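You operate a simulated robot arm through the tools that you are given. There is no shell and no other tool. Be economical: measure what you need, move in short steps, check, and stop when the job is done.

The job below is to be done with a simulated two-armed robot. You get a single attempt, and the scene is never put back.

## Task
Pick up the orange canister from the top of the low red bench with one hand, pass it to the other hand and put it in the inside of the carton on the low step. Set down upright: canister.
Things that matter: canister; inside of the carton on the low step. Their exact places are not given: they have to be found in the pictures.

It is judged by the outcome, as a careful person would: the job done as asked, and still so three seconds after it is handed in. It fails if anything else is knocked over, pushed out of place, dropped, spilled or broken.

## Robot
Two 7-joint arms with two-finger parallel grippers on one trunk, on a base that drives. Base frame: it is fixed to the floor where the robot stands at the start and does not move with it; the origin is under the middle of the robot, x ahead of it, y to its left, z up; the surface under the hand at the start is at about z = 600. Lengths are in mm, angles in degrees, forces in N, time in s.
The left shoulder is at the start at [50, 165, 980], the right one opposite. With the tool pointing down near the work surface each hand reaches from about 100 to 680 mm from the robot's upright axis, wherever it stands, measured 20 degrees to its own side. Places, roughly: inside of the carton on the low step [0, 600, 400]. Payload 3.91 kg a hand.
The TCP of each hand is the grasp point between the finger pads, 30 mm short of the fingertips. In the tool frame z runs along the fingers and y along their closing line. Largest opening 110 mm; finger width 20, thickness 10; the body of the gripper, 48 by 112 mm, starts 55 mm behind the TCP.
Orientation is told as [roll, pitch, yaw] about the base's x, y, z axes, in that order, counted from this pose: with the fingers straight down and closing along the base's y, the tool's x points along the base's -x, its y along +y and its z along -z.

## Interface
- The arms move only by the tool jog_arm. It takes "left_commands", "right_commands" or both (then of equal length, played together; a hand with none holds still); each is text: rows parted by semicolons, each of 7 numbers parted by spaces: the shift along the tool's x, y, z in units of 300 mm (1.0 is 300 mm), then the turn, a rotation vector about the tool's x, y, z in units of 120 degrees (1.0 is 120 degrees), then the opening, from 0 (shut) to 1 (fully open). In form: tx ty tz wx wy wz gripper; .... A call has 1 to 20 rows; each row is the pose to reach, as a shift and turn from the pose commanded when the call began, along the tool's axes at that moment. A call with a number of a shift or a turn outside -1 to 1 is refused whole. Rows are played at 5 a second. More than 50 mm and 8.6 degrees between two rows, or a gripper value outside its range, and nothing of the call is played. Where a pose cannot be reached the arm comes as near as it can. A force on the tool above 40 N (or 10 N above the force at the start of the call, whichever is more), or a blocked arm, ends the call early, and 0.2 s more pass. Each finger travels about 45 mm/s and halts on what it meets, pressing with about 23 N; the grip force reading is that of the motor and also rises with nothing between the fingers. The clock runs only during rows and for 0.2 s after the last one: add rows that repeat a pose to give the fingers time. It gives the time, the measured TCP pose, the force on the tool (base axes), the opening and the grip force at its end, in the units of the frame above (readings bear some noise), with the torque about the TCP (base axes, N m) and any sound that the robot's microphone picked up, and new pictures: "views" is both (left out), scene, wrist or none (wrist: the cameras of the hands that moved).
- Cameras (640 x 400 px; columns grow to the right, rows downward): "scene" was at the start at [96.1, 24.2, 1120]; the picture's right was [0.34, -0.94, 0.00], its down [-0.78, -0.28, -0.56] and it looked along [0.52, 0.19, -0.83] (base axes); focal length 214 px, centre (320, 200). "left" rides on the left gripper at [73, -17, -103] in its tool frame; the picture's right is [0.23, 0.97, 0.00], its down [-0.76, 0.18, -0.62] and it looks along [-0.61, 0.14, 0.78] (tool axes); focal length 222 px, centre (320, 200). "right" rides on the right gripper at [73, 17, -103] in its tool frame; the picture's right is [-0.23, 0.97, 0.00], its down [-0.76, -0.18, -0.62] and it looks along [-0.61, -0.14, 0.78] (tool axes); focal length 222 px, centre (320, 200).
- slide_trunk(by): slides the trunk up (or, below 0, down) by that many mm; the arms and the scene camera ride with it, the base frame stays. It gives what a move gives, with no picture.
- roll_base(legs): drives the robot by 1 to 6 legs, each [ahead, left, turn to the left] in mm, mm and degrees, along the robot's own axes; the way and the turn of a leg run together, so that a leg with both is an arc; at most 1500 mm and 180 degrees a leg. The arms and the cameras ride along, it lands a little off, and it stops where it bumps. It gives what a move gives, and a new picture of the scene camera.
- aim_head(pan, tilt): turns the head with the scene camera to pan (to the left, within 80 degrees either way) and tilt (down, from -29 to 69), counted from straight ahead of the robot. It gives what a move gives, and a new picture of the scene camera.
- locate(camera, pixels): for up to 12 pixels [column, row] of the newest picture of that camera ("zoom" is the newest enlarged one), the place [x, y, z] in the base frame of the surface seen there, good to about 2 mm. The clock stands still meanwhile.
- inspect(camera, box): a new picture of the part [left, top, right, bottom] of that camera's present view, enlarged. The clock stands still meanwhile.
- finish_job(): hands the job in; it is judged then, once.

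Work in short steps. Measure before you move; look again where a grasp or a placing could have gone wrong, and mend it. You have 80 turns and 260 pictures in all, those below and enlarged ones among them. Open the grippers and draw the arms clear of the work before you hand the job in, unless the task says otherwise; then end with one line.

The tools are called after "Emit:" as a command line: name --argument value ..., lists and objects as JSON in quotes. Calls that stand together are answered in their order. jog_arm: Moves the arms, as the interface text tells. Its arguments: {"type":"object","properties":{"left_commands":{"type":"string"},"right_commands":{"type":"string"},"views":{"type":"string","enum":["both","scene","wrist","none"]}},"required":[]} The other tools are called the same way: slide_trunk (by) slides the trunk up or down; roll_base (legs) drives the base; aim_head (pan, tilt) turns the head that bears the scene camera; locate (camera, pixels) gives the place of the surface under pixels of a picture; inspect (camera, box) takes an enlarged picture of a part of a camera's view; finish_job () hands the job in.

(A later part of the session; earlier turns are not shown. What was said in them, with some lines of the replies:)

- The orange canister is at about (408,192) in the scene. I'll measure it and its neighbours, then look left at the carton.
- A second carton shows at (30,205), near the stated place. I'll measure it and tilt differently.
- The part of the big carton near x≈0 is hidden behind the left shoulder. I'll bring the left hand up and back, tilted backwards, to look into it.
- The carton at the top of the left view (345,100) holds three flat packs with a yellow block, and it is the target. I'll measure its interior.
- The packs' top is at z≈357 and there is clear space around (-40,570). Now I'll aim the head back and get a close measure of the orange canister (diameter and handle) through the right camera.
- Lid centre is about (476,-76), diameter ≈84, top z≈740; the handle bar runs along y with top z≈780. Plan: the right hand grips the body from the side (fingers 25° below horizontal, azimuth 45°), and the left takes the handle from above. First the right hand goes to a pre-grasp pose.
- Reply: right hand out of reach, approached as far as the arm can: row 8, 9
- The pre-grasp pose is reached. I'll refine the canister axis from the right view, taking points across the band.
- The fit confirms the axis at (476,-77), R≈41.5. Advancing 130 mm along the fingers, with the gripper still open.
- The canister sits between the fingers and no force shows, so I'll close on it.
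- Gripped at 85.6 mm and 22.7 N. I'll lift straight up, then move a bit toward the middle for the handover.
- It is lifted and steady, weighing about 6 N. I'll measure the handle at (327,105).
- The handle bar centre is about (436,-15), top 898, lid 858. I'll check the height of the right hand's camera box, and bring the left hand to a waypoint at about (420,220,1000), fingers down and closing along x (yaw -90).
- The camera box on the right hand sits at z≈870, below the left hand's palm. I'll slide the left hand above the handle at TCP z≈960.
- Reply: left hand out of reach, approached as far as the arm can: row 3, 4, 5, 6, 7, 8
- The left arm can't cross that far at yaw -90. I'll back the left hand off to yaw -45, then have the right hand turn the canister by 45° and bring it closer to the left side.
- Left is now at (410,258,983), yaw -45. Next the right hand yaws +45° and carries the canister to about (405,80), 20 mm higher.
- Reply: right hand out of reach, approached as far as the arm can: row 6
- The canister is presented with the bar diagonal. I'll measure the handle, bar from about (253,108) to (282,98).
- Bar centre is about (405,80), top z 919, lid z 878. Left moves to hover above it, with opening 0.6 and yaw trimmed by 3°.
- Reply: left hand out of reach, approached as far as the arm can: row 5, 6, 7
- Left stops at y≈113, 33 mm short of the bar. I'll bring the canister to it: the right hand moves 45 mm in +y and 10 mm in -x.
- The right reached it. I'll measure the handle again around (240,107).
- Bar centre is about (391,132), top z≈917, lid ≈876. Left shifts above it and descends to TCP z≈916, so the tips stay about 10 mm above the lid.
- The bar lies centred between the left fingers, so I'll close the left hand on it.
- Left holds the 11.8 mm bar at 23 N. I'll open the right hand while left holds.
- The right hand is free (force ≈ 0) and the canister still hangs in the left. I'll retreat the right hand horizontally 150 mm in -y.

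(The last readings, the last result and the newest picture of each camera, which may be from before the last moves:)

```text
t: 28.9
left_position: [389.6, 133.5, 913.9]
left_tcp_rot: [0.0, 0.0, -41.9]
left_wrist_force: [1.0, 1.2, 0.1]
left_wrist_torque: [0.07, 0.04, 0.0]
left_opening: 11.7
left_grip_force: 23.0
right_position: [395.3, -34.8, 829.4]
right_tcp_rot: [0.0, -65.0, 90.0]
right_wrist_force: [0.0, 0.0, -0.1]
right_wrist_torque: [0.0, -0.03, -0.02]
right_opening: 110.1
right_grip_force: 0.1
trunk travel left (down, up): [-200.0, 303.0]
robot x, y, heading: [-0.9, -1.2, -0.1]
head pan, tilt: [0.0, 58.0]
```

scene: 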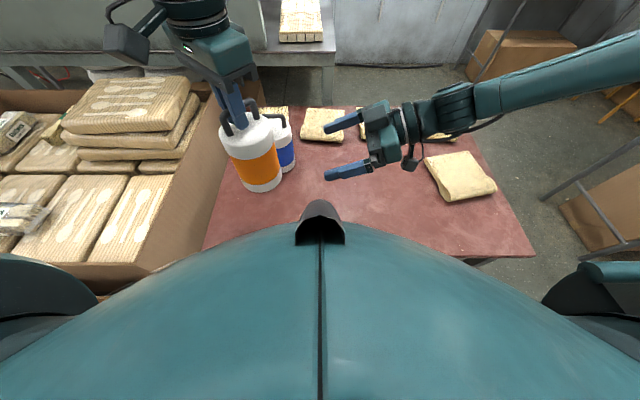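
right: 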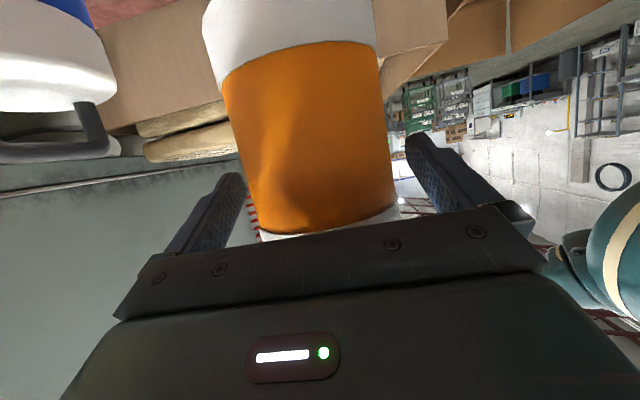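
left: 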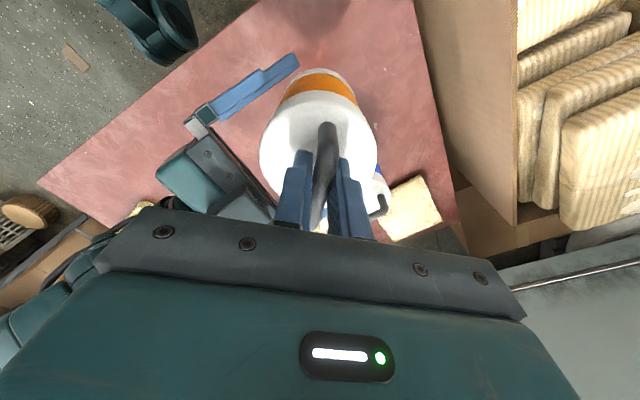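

The canister hangs upright from the left hand, clear of the right. I'll raise it and carry it toward the carton, first to about (280,330), turning to yaw 0.

Emit:
jog_arm --left_commands "0 0 -0.08 0 0 0 0; 0 0 -0.167 0 0 0 0; 0.07 0.024 -0.167 0 0 -0.04 0; 0.16 0.055 -0.167 0 0 -0.08 0; 0.25 0.086 -0.167 0 0 -0.13 0; 0.34 0.117 -0.167 0 0 -0.18 0; 0.43 0.148 -0.167 0 0 -0.22 0; 0.52 0.178 -0.167 0 0 -0.27 0; 0.61 0.209 -0.167 0 0 -0.31 0; 0.68 0.233 -0.167 0 0 -0.35 0; 0.711 0.244 -0.167 0 0 -0.35 0; 0.711 0.244 -0.167 0 0 -0.35 0"

```text
t: 31.5
left_position: [279.1, 328.7, 965.6]
left_tcp_rot: [0.1, 0.0, 0.1]
left_wrist_force: [-0.1, -0.1, -5.2]
left_wrist_torque: [-0.01, 0.03, -0.02]
left_opening: 11.6
left_grip_force: 23.0
right_position: [394.8, -35.1, 829.4]
right_tcp_rot: [-0.1, -65.0, 90.1]
right_wrist_force: [-0.6, 0.3, 0.3]
right_wrist_torque: [-0.03, -0.03, -0.01]
right_opening: 110.2
right_grip_force: 0.0
trunk travel left (down, up): [-200.0, 303.0]
robot x, y, heading: [1.0, -1.7, 0.3]
head pan, tilt: [0.0, 58.0]
```

scene: 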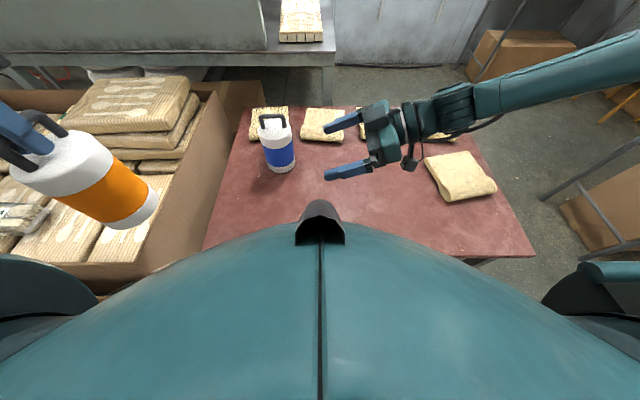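
left: 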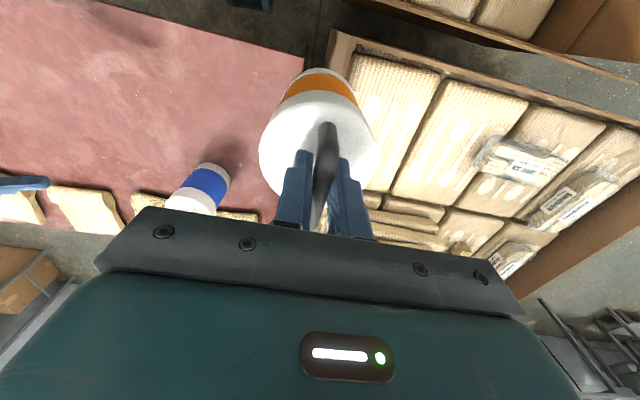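

It is held firmly with a 5 N load. Next waypoint is about (100,520,965) with yaw +30.

Emit:
jog_arm --left_commands "0.06 0.064 0 0 0 -0.03 0; 0.15 0.16 0 0 0 -0.07 0; 0.24 0.256 0 0 0 -0.11 0; 0.33 0.352 0 0 0 -0.15 0; 0.42 0.448 0 0 0 -0.19 0; 0.51 0.544 0 0 0 -0.22 0; 0.57 0.61 0 0 0 -0.25 0; 0.597 0.637 0 0 0 -0.25 0; 0.597 0.637 0 0 0 -0.25 0" --views "wrist"

Emit:
aim_head --pan 65 --tilt 50

```text
t: 33.5
left_position: [99.8, 523.7, 965.0]
left_tcp_rot: [0.1, -0.1, 30.1]
left_wrist_force: [0.2, 0.0, -5.9]
left_wrist_torque: [0.0, 0.0, 0.01]
left_opening: 11.7
left_grip_force: 22.3
right_position: [395.8, -34.3, 829.1]
right_tcp_rot: [-0.1, -65.1, 90.0]
right_wrist_force: [-0.2, -0.3, 0.4]
right_wrist_torque: [-0.02, -0.01, 0.04]
right_opening: 110.0
right_grip_force: 0.0
trunk travel left (down, up): [-200.0, 303.0]
robot x, y, heading: [1.5, -1.8, 0.1]
head pan, tilt: [0.0, 58.0]
```

left: 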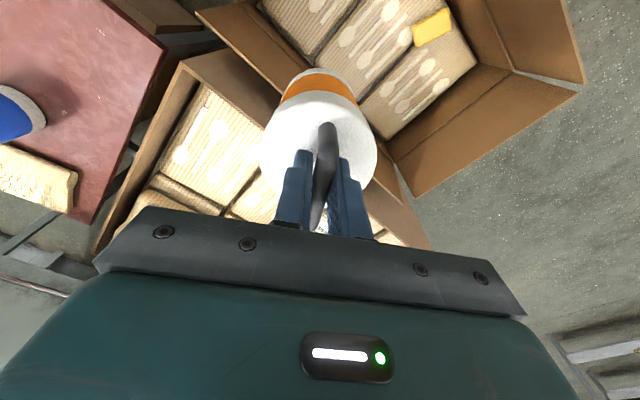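

```text
t: 34.8
left_position: [98.4, 522.9, 965.5]
left_tcp_rot: [0.0, 0.0, 30.1]
left_wrist_force: [-0.2, 0.4, -4.8]
left_wrist_torque: [-0.03, 0.02, -0.02]
left_opening: 11.3
left_grip_force: 22.8
right_position: [395.7, -35.1, 829.1]
right_tcp_rot: [0.0, -65.0, 90.1]
right_wrist_force: [0.1, 0.0, -0.2]
right_wrist_torque: [0.01, 0.01, 0.0]
right_opening: 109.9
right_grip_force: 0.1
trunk travel left (down, up): [-200.0, 303.0]
robot x, y, heading: [-1.9, 3.6, -0.1]
head pan, tilt: [65.0, 50.0]
```

scene: 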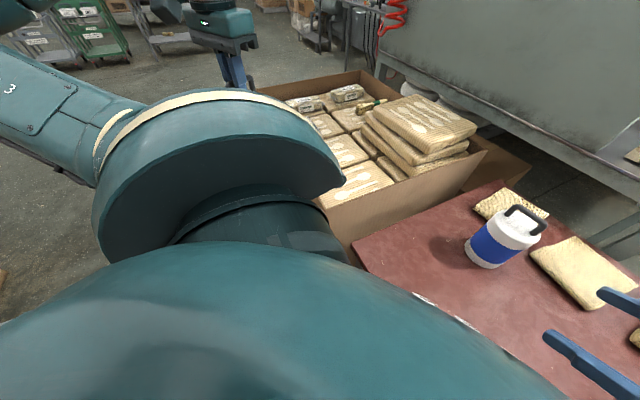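

I'll move above the middle pack at (-60,574), still high, keeping yaw 30.

Emit:
jog_arm --left_commands "0.06 0.07 0 0 0 0 0; 0.14 0.155 0 0 0 0 0; 0.22 0.24 0 0 0 0 0; 0.3 0.33 0 0 0 0 0; 0.35 0.385 0 0 0 0 0; 0.374 0.412 0 0 0 0 0; 0.374 0.412 0 0 0 0 0" --views "both"

```text
t: 36.4
left_position: [-22.1, 619.6, 958.5]
left_tcp_rot: [0.0, 0.0, 30.2]
left_wrist_force: [-0.7, 0.4, -5.1]
left_wrist_torque: [-0.04, 0.0, 0.01]
left_opening: 11.6
left_grip_force: 23.3
left hand out of reach, approached as far as the arm can: row 3, 4, 5, 6, 7
right_position: [395.5, -34.3, 830.5]
right_tcp_rot: [-0.1, -65.0, 90.1]
right_wrist_force: [0.2, 0.1, -0.5]
right_wrist_torque: [0.01, -0.02, -0.02]
right_opening: 109.9
right_grip_force: 0.1
trunk travel left (down, up): [-200.0, 303.0]
robot x, y, heading: [-2.3, 1.7, -0.1]
head pan, tilt: [65.0, 50.0]
```

scene: 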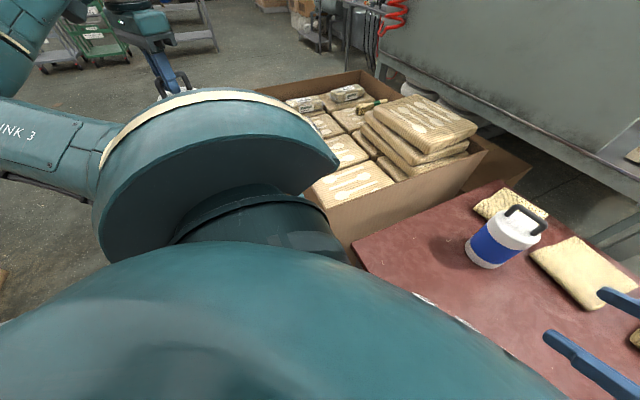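
left: 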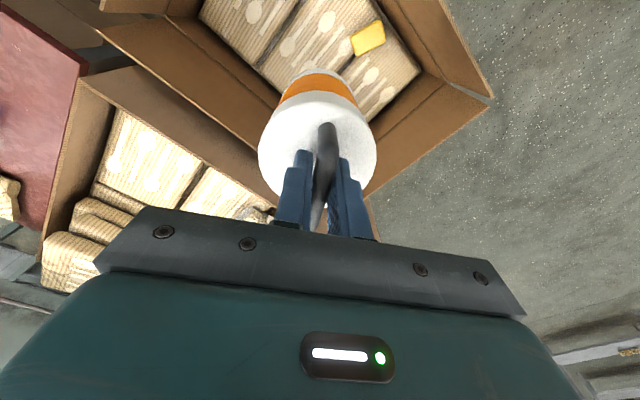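

The left arm can't fold back that far, so I'll drive the base back a little instead. First I check the rear-right side with the head.

Emit:
aim_head --pan -80 --tilt 40

Emit:
aim_head --pan 80 --tilt 45

```text
t: 38.7
left_position: [-21.0, 620.8, 957.9]
left_tcp_rot: [0.0, 0.0, 30.1]
left_wrist_force: [0.1, 0.6, -6.4]
left_wrist_torque: [-0.01, 0.04, 0.0]
left_opening: 11.5
left_grip_force: 23.2
right_position: [395.4, -33.8, 829.8]
right_tcp_rot: [-0.2, -65.0, 90.1]
right_wrist_force: [-0.2, 0.6, 0.6]
right_wrist_torque: [0.0, -0.03, 0.0]
right_opening: 110.2
right_grip_force: 0.1
trunk travel left (down, up): [-200.0, 303.0]
robot x, y, heading: [1.4, 0.5, 0.1]
head pan, tilt: [-80.0, 40.0]
```

scene: 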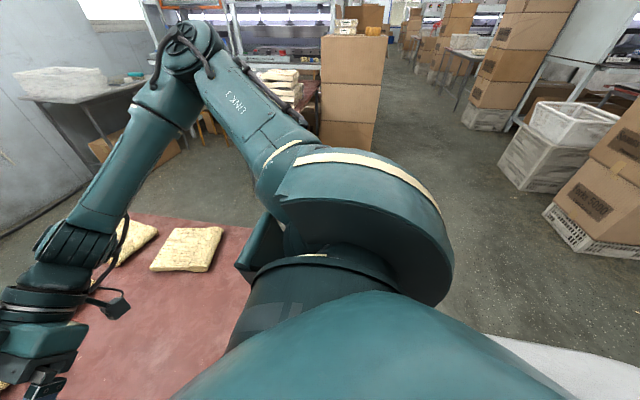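

```text
t: 41.2
left_position: [-22.0, 621.2, 958.5]
left_tcp_rot: [0.0, -0.1, 30.1]
left_wrist_force: [-0.1, -0.1, -5.3]
left_wrist_torque: [-0.02, 0.02, 0.0]
left_opening: 11.5
left_grip_force: 22.8
right_position: [395.6, -34.2, 829.6]
right_tcp_rot: [-0.1, -65.0, 90.1]
right_wrist_force: [0.0, -0.2, 0.0]
right_wrist_torque: [0.01, 0.01, 0.01]
right_opening: 110.0
right_grip_force: 0.0
trunk travel left (down, up): [-200.0, 303.0]
robot x, y, heading: [-3.3, 1.6, 0.1]
head pan, tilt: [80.0, 45.0]
```

scene: 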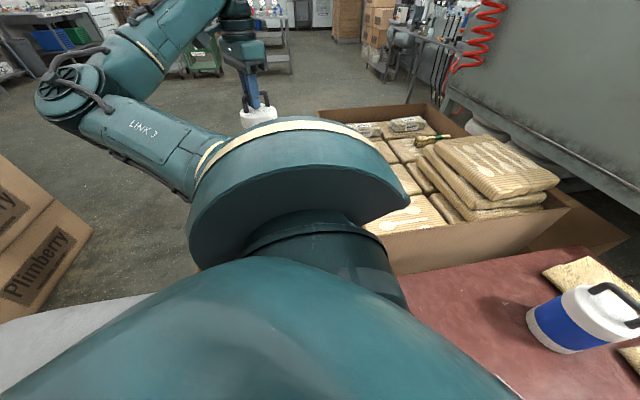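

A pale surface appears behind at (100,330). I'll measure it.

Emit:
locate --camera "scene" --pixels '[[100, 320], [40, 340], [10, 370], [130, 302], [60, 200], [85, 250], [260, 115]]'

```text
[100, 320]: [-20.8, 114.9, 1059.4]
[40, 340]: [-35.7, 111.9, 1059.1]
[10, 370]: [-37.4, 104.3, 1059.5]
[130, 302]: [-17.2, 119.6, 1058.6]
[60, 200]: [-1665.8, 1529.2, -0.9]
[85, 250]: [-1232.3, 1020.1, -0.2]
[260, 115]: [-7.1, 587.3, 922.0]
```

That surface is the robot itself. Before driving, I'll test whether a larger yaw (+75) helps the arm reach back to (-60,574).

Emit:
jog_arm --left_commands "0 0 0 0 0 -0.06 0; 0 0 0 0 0 -0.12 0; 0 0 0 0 0 -0.18 0; 0 0 0 0 0 -0.25 0; 0 0 0 0 0 -0.31 0; 0 0 0 0 0 -0.375 0; 0.06 -0.03 0 0 0 -0.375 0; 0.13 -0.06 0 0 0 -0.375 0; 0.186 -0.066 0 0 0 -0.375 0; 0.186 -0.066 0 0 0 -0.375 0"

```text
t: 43.4
left_position: [-17.9, 617.8, 958.8]
left_tcp_rot: [0.0, 0.0, 75.1]
left_wrist_force: [-0.3, -0.7, -4.9]
left_wrist_torque: [-0.06, -0.01, -0.01]
left_opening: 11.7
left_grip_force: 23.2
left hand out of reach, approached as far as the arm can: row 7, 8, 9, 10
right_position: [395.5, -34.9, 829.7]
right_tcp_rot: [-0.1, -64.9, 90.1]
right_wrist_force: [0.4, -0.2, -0.3]
right_wrist_torque: [-0.01, 0.01, 0.03]
right_opening: 109.7
right_grip_force: 0.1
trunk travel left (down, up): [-200.0, 303.0]
robot x, y, heading: [0.1, 3.2, -0.1]
head pan, tilt: [80.0, 45.0]
```

scene: 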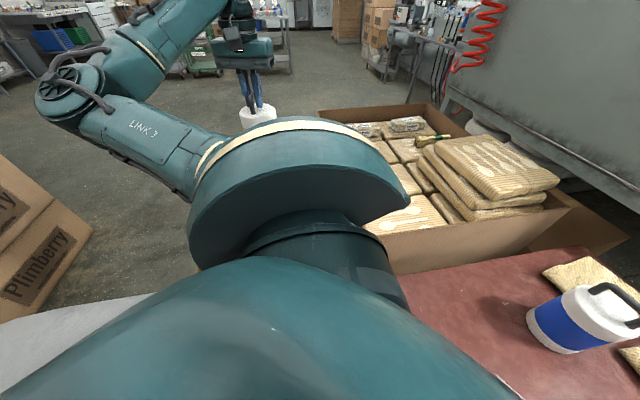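
left: 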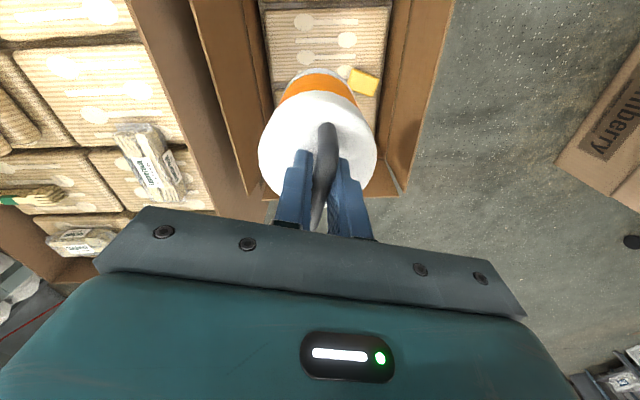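

The arm is stuck at (-18,618), but that is already over the carton. I'll measure the pack edges and walls in this view to see whether this is a good spot.

Emit:
locate --camera "left" --pixels '[[270, 50], [275, 80], [385, 50], [378, 90], [362, 80], [300, 60], [258, 10], [250, 100], [400, 100], [415, 20], [340, 5], [375, 115]]'

Emit:
inspect --camera "left" --box '[180, 0, 480, 220]'

```text
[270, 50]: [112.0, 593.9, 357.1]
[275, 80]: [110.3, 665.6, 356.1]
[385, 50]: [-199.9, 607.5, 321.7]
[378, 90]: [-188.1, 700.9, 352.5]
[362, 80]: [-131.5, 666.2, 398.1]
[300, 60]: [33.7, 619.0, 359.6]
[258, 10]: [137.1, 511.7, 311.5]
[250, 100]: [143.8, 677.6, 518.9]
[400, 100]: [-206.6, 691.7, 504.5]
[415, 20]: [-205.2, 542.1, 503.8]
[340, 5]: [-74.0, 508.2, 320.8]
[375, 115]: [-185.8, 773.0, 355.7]
```

```text
1.82 times, centred on (330, 110) of left
```

zoom: 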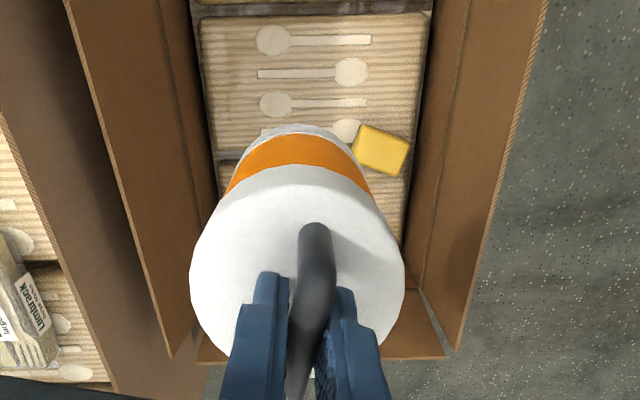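

The packs span x -190..112, and the middle one y≈515..660 with top 357. So (-15,610) is a good spot, clear of the yellow block at (-131,666). I'll descend the first 290 mm, with rims at z≈510 and the canister bottom ending at ~490.

Emit:
jog_arm --left_commands "0 0 0.1 0 0 0 0; 0 0 0.22 0 0 0 0; 0 0 0.34 0 0 0 0; 0 0 0.46 0 0 0 0; 0 0 0.58 0 0 0 0; 0 0 0.7 0 0 0 0; 0.02 0 0.82 0 0 0 0; 0.03 0 0.92 0 0 0 0; 0.03 0 0.967 0 0 0 0; 0.03 0 0.967 0 0 0 0"

```text
t: 45.6
left_position: [-23.6, 604.9, 668.1]
left_tcp_rot: [0.1, 0.2, 75.1]
left_wrist_force: [-0.2, 0.2, -6.1]
left_wrist_torque: [0.01, 0.12, 0.02]
left_opening: 11.8
left_grip_force: 23.3
left hand out of reach, approached as far as the arm can: row 3, 4, 5, 6, 7, 8
right_position: [395.3, -34.9, 829.6]
right_tcp_rot: [-0.1, -65.0, 90.0]
right_wrist_force: [-0.6, -0.4, -0.5]
right_wrist_torque: [-0.02, 0.01, 0.03]
right_opening: 110.0
right_grip_force: 0.1
trunk travel left (down, up): [-200.0, 303.0]
robot x, y, heading: [1.2, -1.5, -0.1]
head pan, tilt: [80.0, 45.0]
```

scene: 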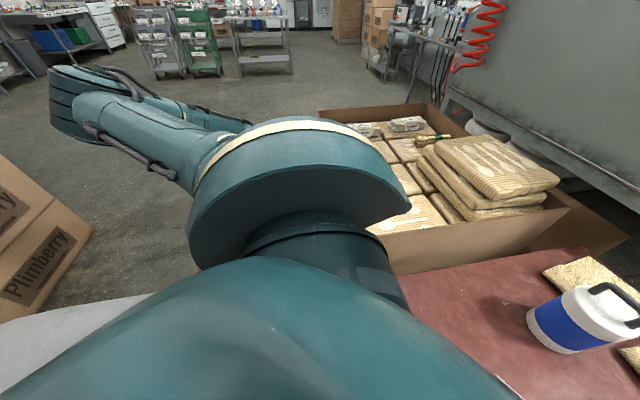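
left: 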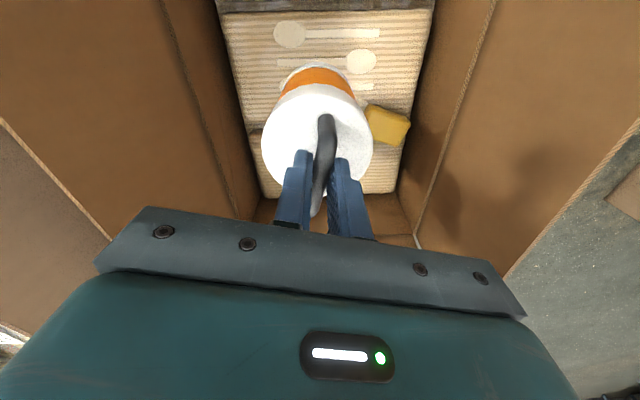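

It is inside the carton, clear of the yellow block. I'll lower another 115 mm to just above the expected contact (TCP≈537).

Emit:
jog_arm --left_commands "0 0 0.1 0 0 0 0; 0 0 0.2 0 0 0 0; 0 0 0.28 0 0 0 0; 0 0 0.34 0 0 0 0; 0 0 0.38 0 0 0 0; 0 0 0.4 0 0 0 0; 0 0 0.4 0 0 0 0"

```text
t: 47.2
left_position: [-24.3, 607.6, 550.3]
left_tcp_rot: [0.1, -0.2, 75.2]
left_wrist_force: [-4.1, -4.5, 21.5]
left_wrist_torque: [-0.08, 0.06, 0.02]
left_opening: 11.6
left_grip_force: 23.4
right_position: [395.7, -35.5, 829.1]
right_tcp_rot: [0.0, -65.3, 90.0]
right_wrist_force: [-0.3, 0.4, 1.1]
right_wrist_torque: [-0.01, 0.0, 0.01]
right_opening: 109.9
right_grip_force: 0.1
trunk travel left (down, up): [-200.0, 303.0]
robot x, y, heading: [1.3, 0.7, -0.2]
head pan, tilt: [80.0, 45.0]
```

scene: 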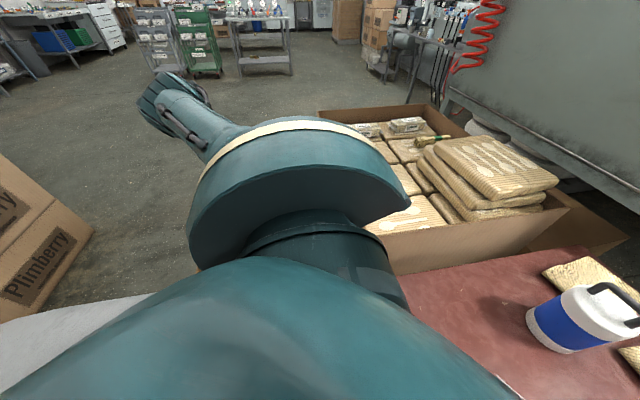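
left: 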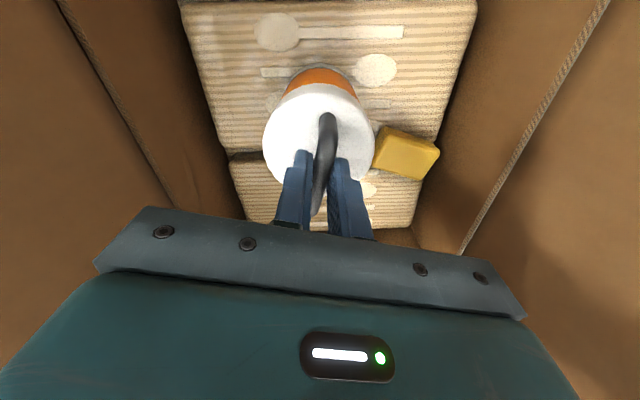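

A contact force of about 21 N shows at TCP z 550, slightly earlier than expected. I'll measure the lid and the surroundings before releasing.

Emit:
locate --camera "left" --pixels '[[290, 120], [350, 120], [325, 95], [326, 130], [320, 76], [360, 95], [275, 80], [385, 140], [375, 115], [240, 155], [245, 200], [345, 150]]'

Emit:
inspect --camera "left" --box '[220, 40, 450, 240]'

```text
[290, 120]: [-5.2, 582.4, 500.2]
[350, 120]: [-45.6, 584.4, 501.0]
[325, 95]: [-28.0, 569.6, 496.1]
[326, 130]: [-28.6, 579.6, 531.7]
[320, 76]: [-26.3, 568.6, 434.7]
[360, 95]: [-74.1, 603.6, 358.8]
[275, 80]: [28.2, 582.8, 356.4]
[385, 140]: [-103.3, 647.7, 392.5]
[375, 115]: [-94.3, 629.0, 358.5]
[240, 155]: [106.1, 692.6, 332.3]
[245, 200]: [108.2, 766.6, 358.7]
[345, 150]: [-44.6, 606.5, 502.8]
```

```text
2.00 times, centred on (335, 140) of left
```

zoom: 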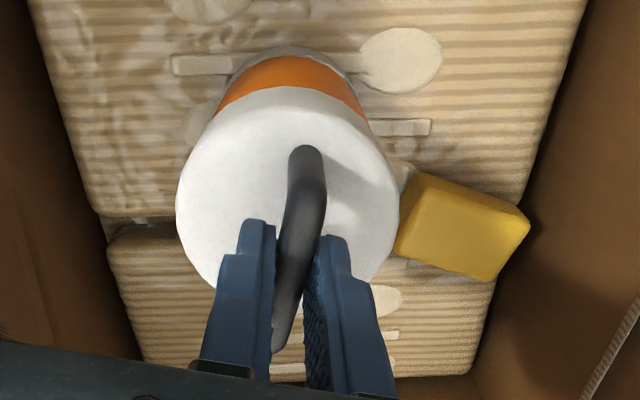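

Lid z≈500-502 all over, so the canister stands upright with its base on the pack (~360). I'll ease off 2 mm to unload it, then open the fingers.

Emit:
jog_arm --left_commands "0 0 -0.007 0 0 0 0; 0 0 -0.007 0 0 0 0; 0 0 -0.007 0 0 0 0.1; 0 0 -0.007 0 0 0 0.2; 0 0 -0.007 0 0 0 0.35; 0 0 -0.007 0 0 0 0.5; 0 0 -0.007 0 0 0 0.5" --views "wrist"

```text
t: 48.8
left_position: [-23.4, 608.2, 550.8]
left_tcp_rot: [-0.1, 0.0, 75.1]
left_wrist_force: [-0.2, 0.3, -0.2]
left_wrist_torque: [0.01, 0.01, 0.01]
left_opening: 54.8
left_grip_force: 0.1
right_position: [395.5, -35.7, 829.2]
right_tcp_rot: [-0.1, -65.0, 90.2]
right_wrist_force: [0.6, 0.4, -0.4]
right_wrist_torque: [-0.04, 0.0, -0.02]
right_opening: 110.0
right_grip_force: 0.0
trunk travel left (down, up): [-200.0, 303.0]
robot x, y, heading: [0.9, -1.1, -0.1]
head pan, tilt: [80.0, 45.0]
```

left: 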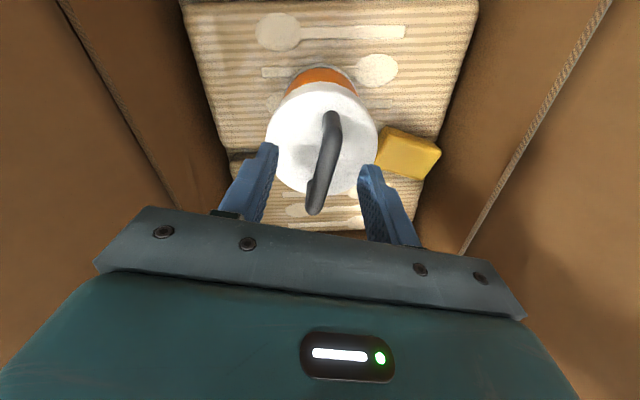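

Released: the handle is free between the fingers and the canister stands. I'll raise the hand straight up by 290 mm.

Emit:
jog_arm --left_commands "0 0 -0.05 0 0 0 0.5; 0 0 -0.12 0 0 0 0.5; 0 0 -0.22 0 0 0 0.5; 0 0 -0.34 0 0 0 0.5; 0 0 -0.46 0 0 0 0.5; 0 0 -0.58 0 0 0 0.5; 0 0 -0.7 0 0 0 0.5; 0 0 -0.82 0 0 0 0.5; 0 0 -0.94 0 0 0 0.5; 0 0 -0.97 0 0 0 0.5; 0 0 -0.97 0 0 0 0.5" --views "wrist"

```text
t: 51.2
left_position: [-21.5, 614.1, 801.0]
left_tcp_rot: [0.1, 0.1, 75.1]
left_wrist_force: [0.4, -0.7, 0.0]
left_wrist_torque: [0.05, -0.02, 0.03]
left_opening: 55.0
left_grip_force: 0.1
left hand out of reach, approached as far as the arm can: row 9, 10, 11
right_position: [396.6, -36.1, 829.8]
right_tcp_rot: [-0.2, -65.0, 90.1]
right_wrist_force: [-0.1, -0.8, 0.1]
right_wrist_torque: [0.0, -0.01, 0.03]
right_opening: 110.0
right_grip_force: 0.0
trunk travel left (down, up): [-200.0, 303.0]
robot x, y, heading: [4.1, 1.6, 0.0]
head pan, tilt: [80.0, 45.0]
```

left: 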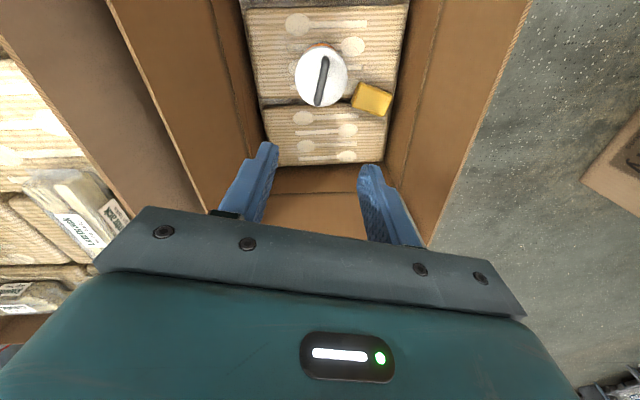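

The canister stands in the carton and the hand is clear. I'll verify it is upright and that the yellow block hasn't moved.

Emit:
locate --camera "left" --pixels '[[305, 75], [338, 75], [315, 55], [335, 95], [372, 98], [310, 98]]'

Emit:
inspect --camera "left" --box '[240, 0, 420, 170]'

Emit:
aim_head --pan 10 --tilt 56

```text
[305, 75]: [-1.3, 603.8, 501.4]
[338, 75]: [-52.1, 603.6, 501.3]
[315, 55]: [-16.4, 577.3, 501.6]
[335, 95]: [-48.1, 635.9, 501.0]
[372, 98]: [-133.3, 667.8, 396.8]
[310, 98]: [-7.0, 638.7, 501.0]
```

```text
2.35 times, centred on (330, 85) of left
```

zoom: 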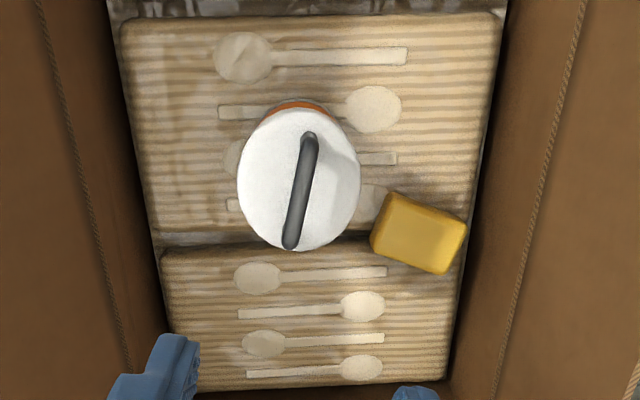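

```text
t: 52.6
left_position: [-21.7, 614.1, 801.2]
left_tcp_rot: [-0.1, 0.1, 75.1]
left_wrist_force: [0.1, -0.2, -0.1]
left_wrist_torque: [0.05, 0.0, -0.01]
left_opening: 55.0
left_grip_force: 0.1
right_position: [396.2, -36.0, 828.4]
right_tcp_rot: [-0.1, -65.1, 90.1]
right_wrist_force: [0.8, 0.2, -0.7]
right_wrist_torque: [0.04, 0.04, -0.01]
right_opening: 110.1
right_grip_force: 0.1
trunk travel left (down, up): [-200.0, 303.0]
robot x, y, heading: [0.5, 3.8, 0.1]
head pan, tilt: [10.0, 56.0]
```

scene: 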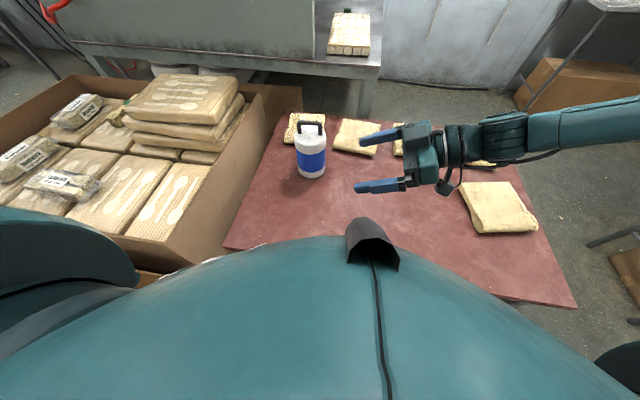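

The lid is level at z 501, the yellow block is unmoved and the blue canister still stands. I'll open the left gripper fully, then hand in.

Emit:
jog_arm --left_commands "0 0 0 0 0 0 0.75; 0 0 0 0 0 0 1; 0 0 0 0 0 0 1" --views "none"

Emit:
finish_job

```text
t: 53.4
left_position: [-21.3, 614.2, 801.0]
left_tcp_rot: [0.0, 0.2, 75.1]
left_wrist_force: [-0.4, -0.8, -0.3]
left_wrist_torque: [-0.01, -0.01, -0.03]
left_opening: 109.9
left_grip_force: 0.1
right_position: [395.9, -36.2, 829.2]
right_tcp_rot: [-0.1, -64.9, 90.1]
right_wrist_force: [-0.5, 0.3, -0.1]
right_wrist_torque: [0.02, -0.02, -0.02]
right_opening: 110.2
right_grip_force: 0.0
trunk travel left (down, up): [-200.0, 303.0]
robot x, y, heading: [0.5, -0.4, 0.0]
head pan, tilt: [10.0, 56.0]
```

```text
The job is handed in.
```

The right hand picked the orange canister off the bench and passed it to the left, which set it down upright in the carton on the low step; in the last pictures nothing else had been knocked over or moved.
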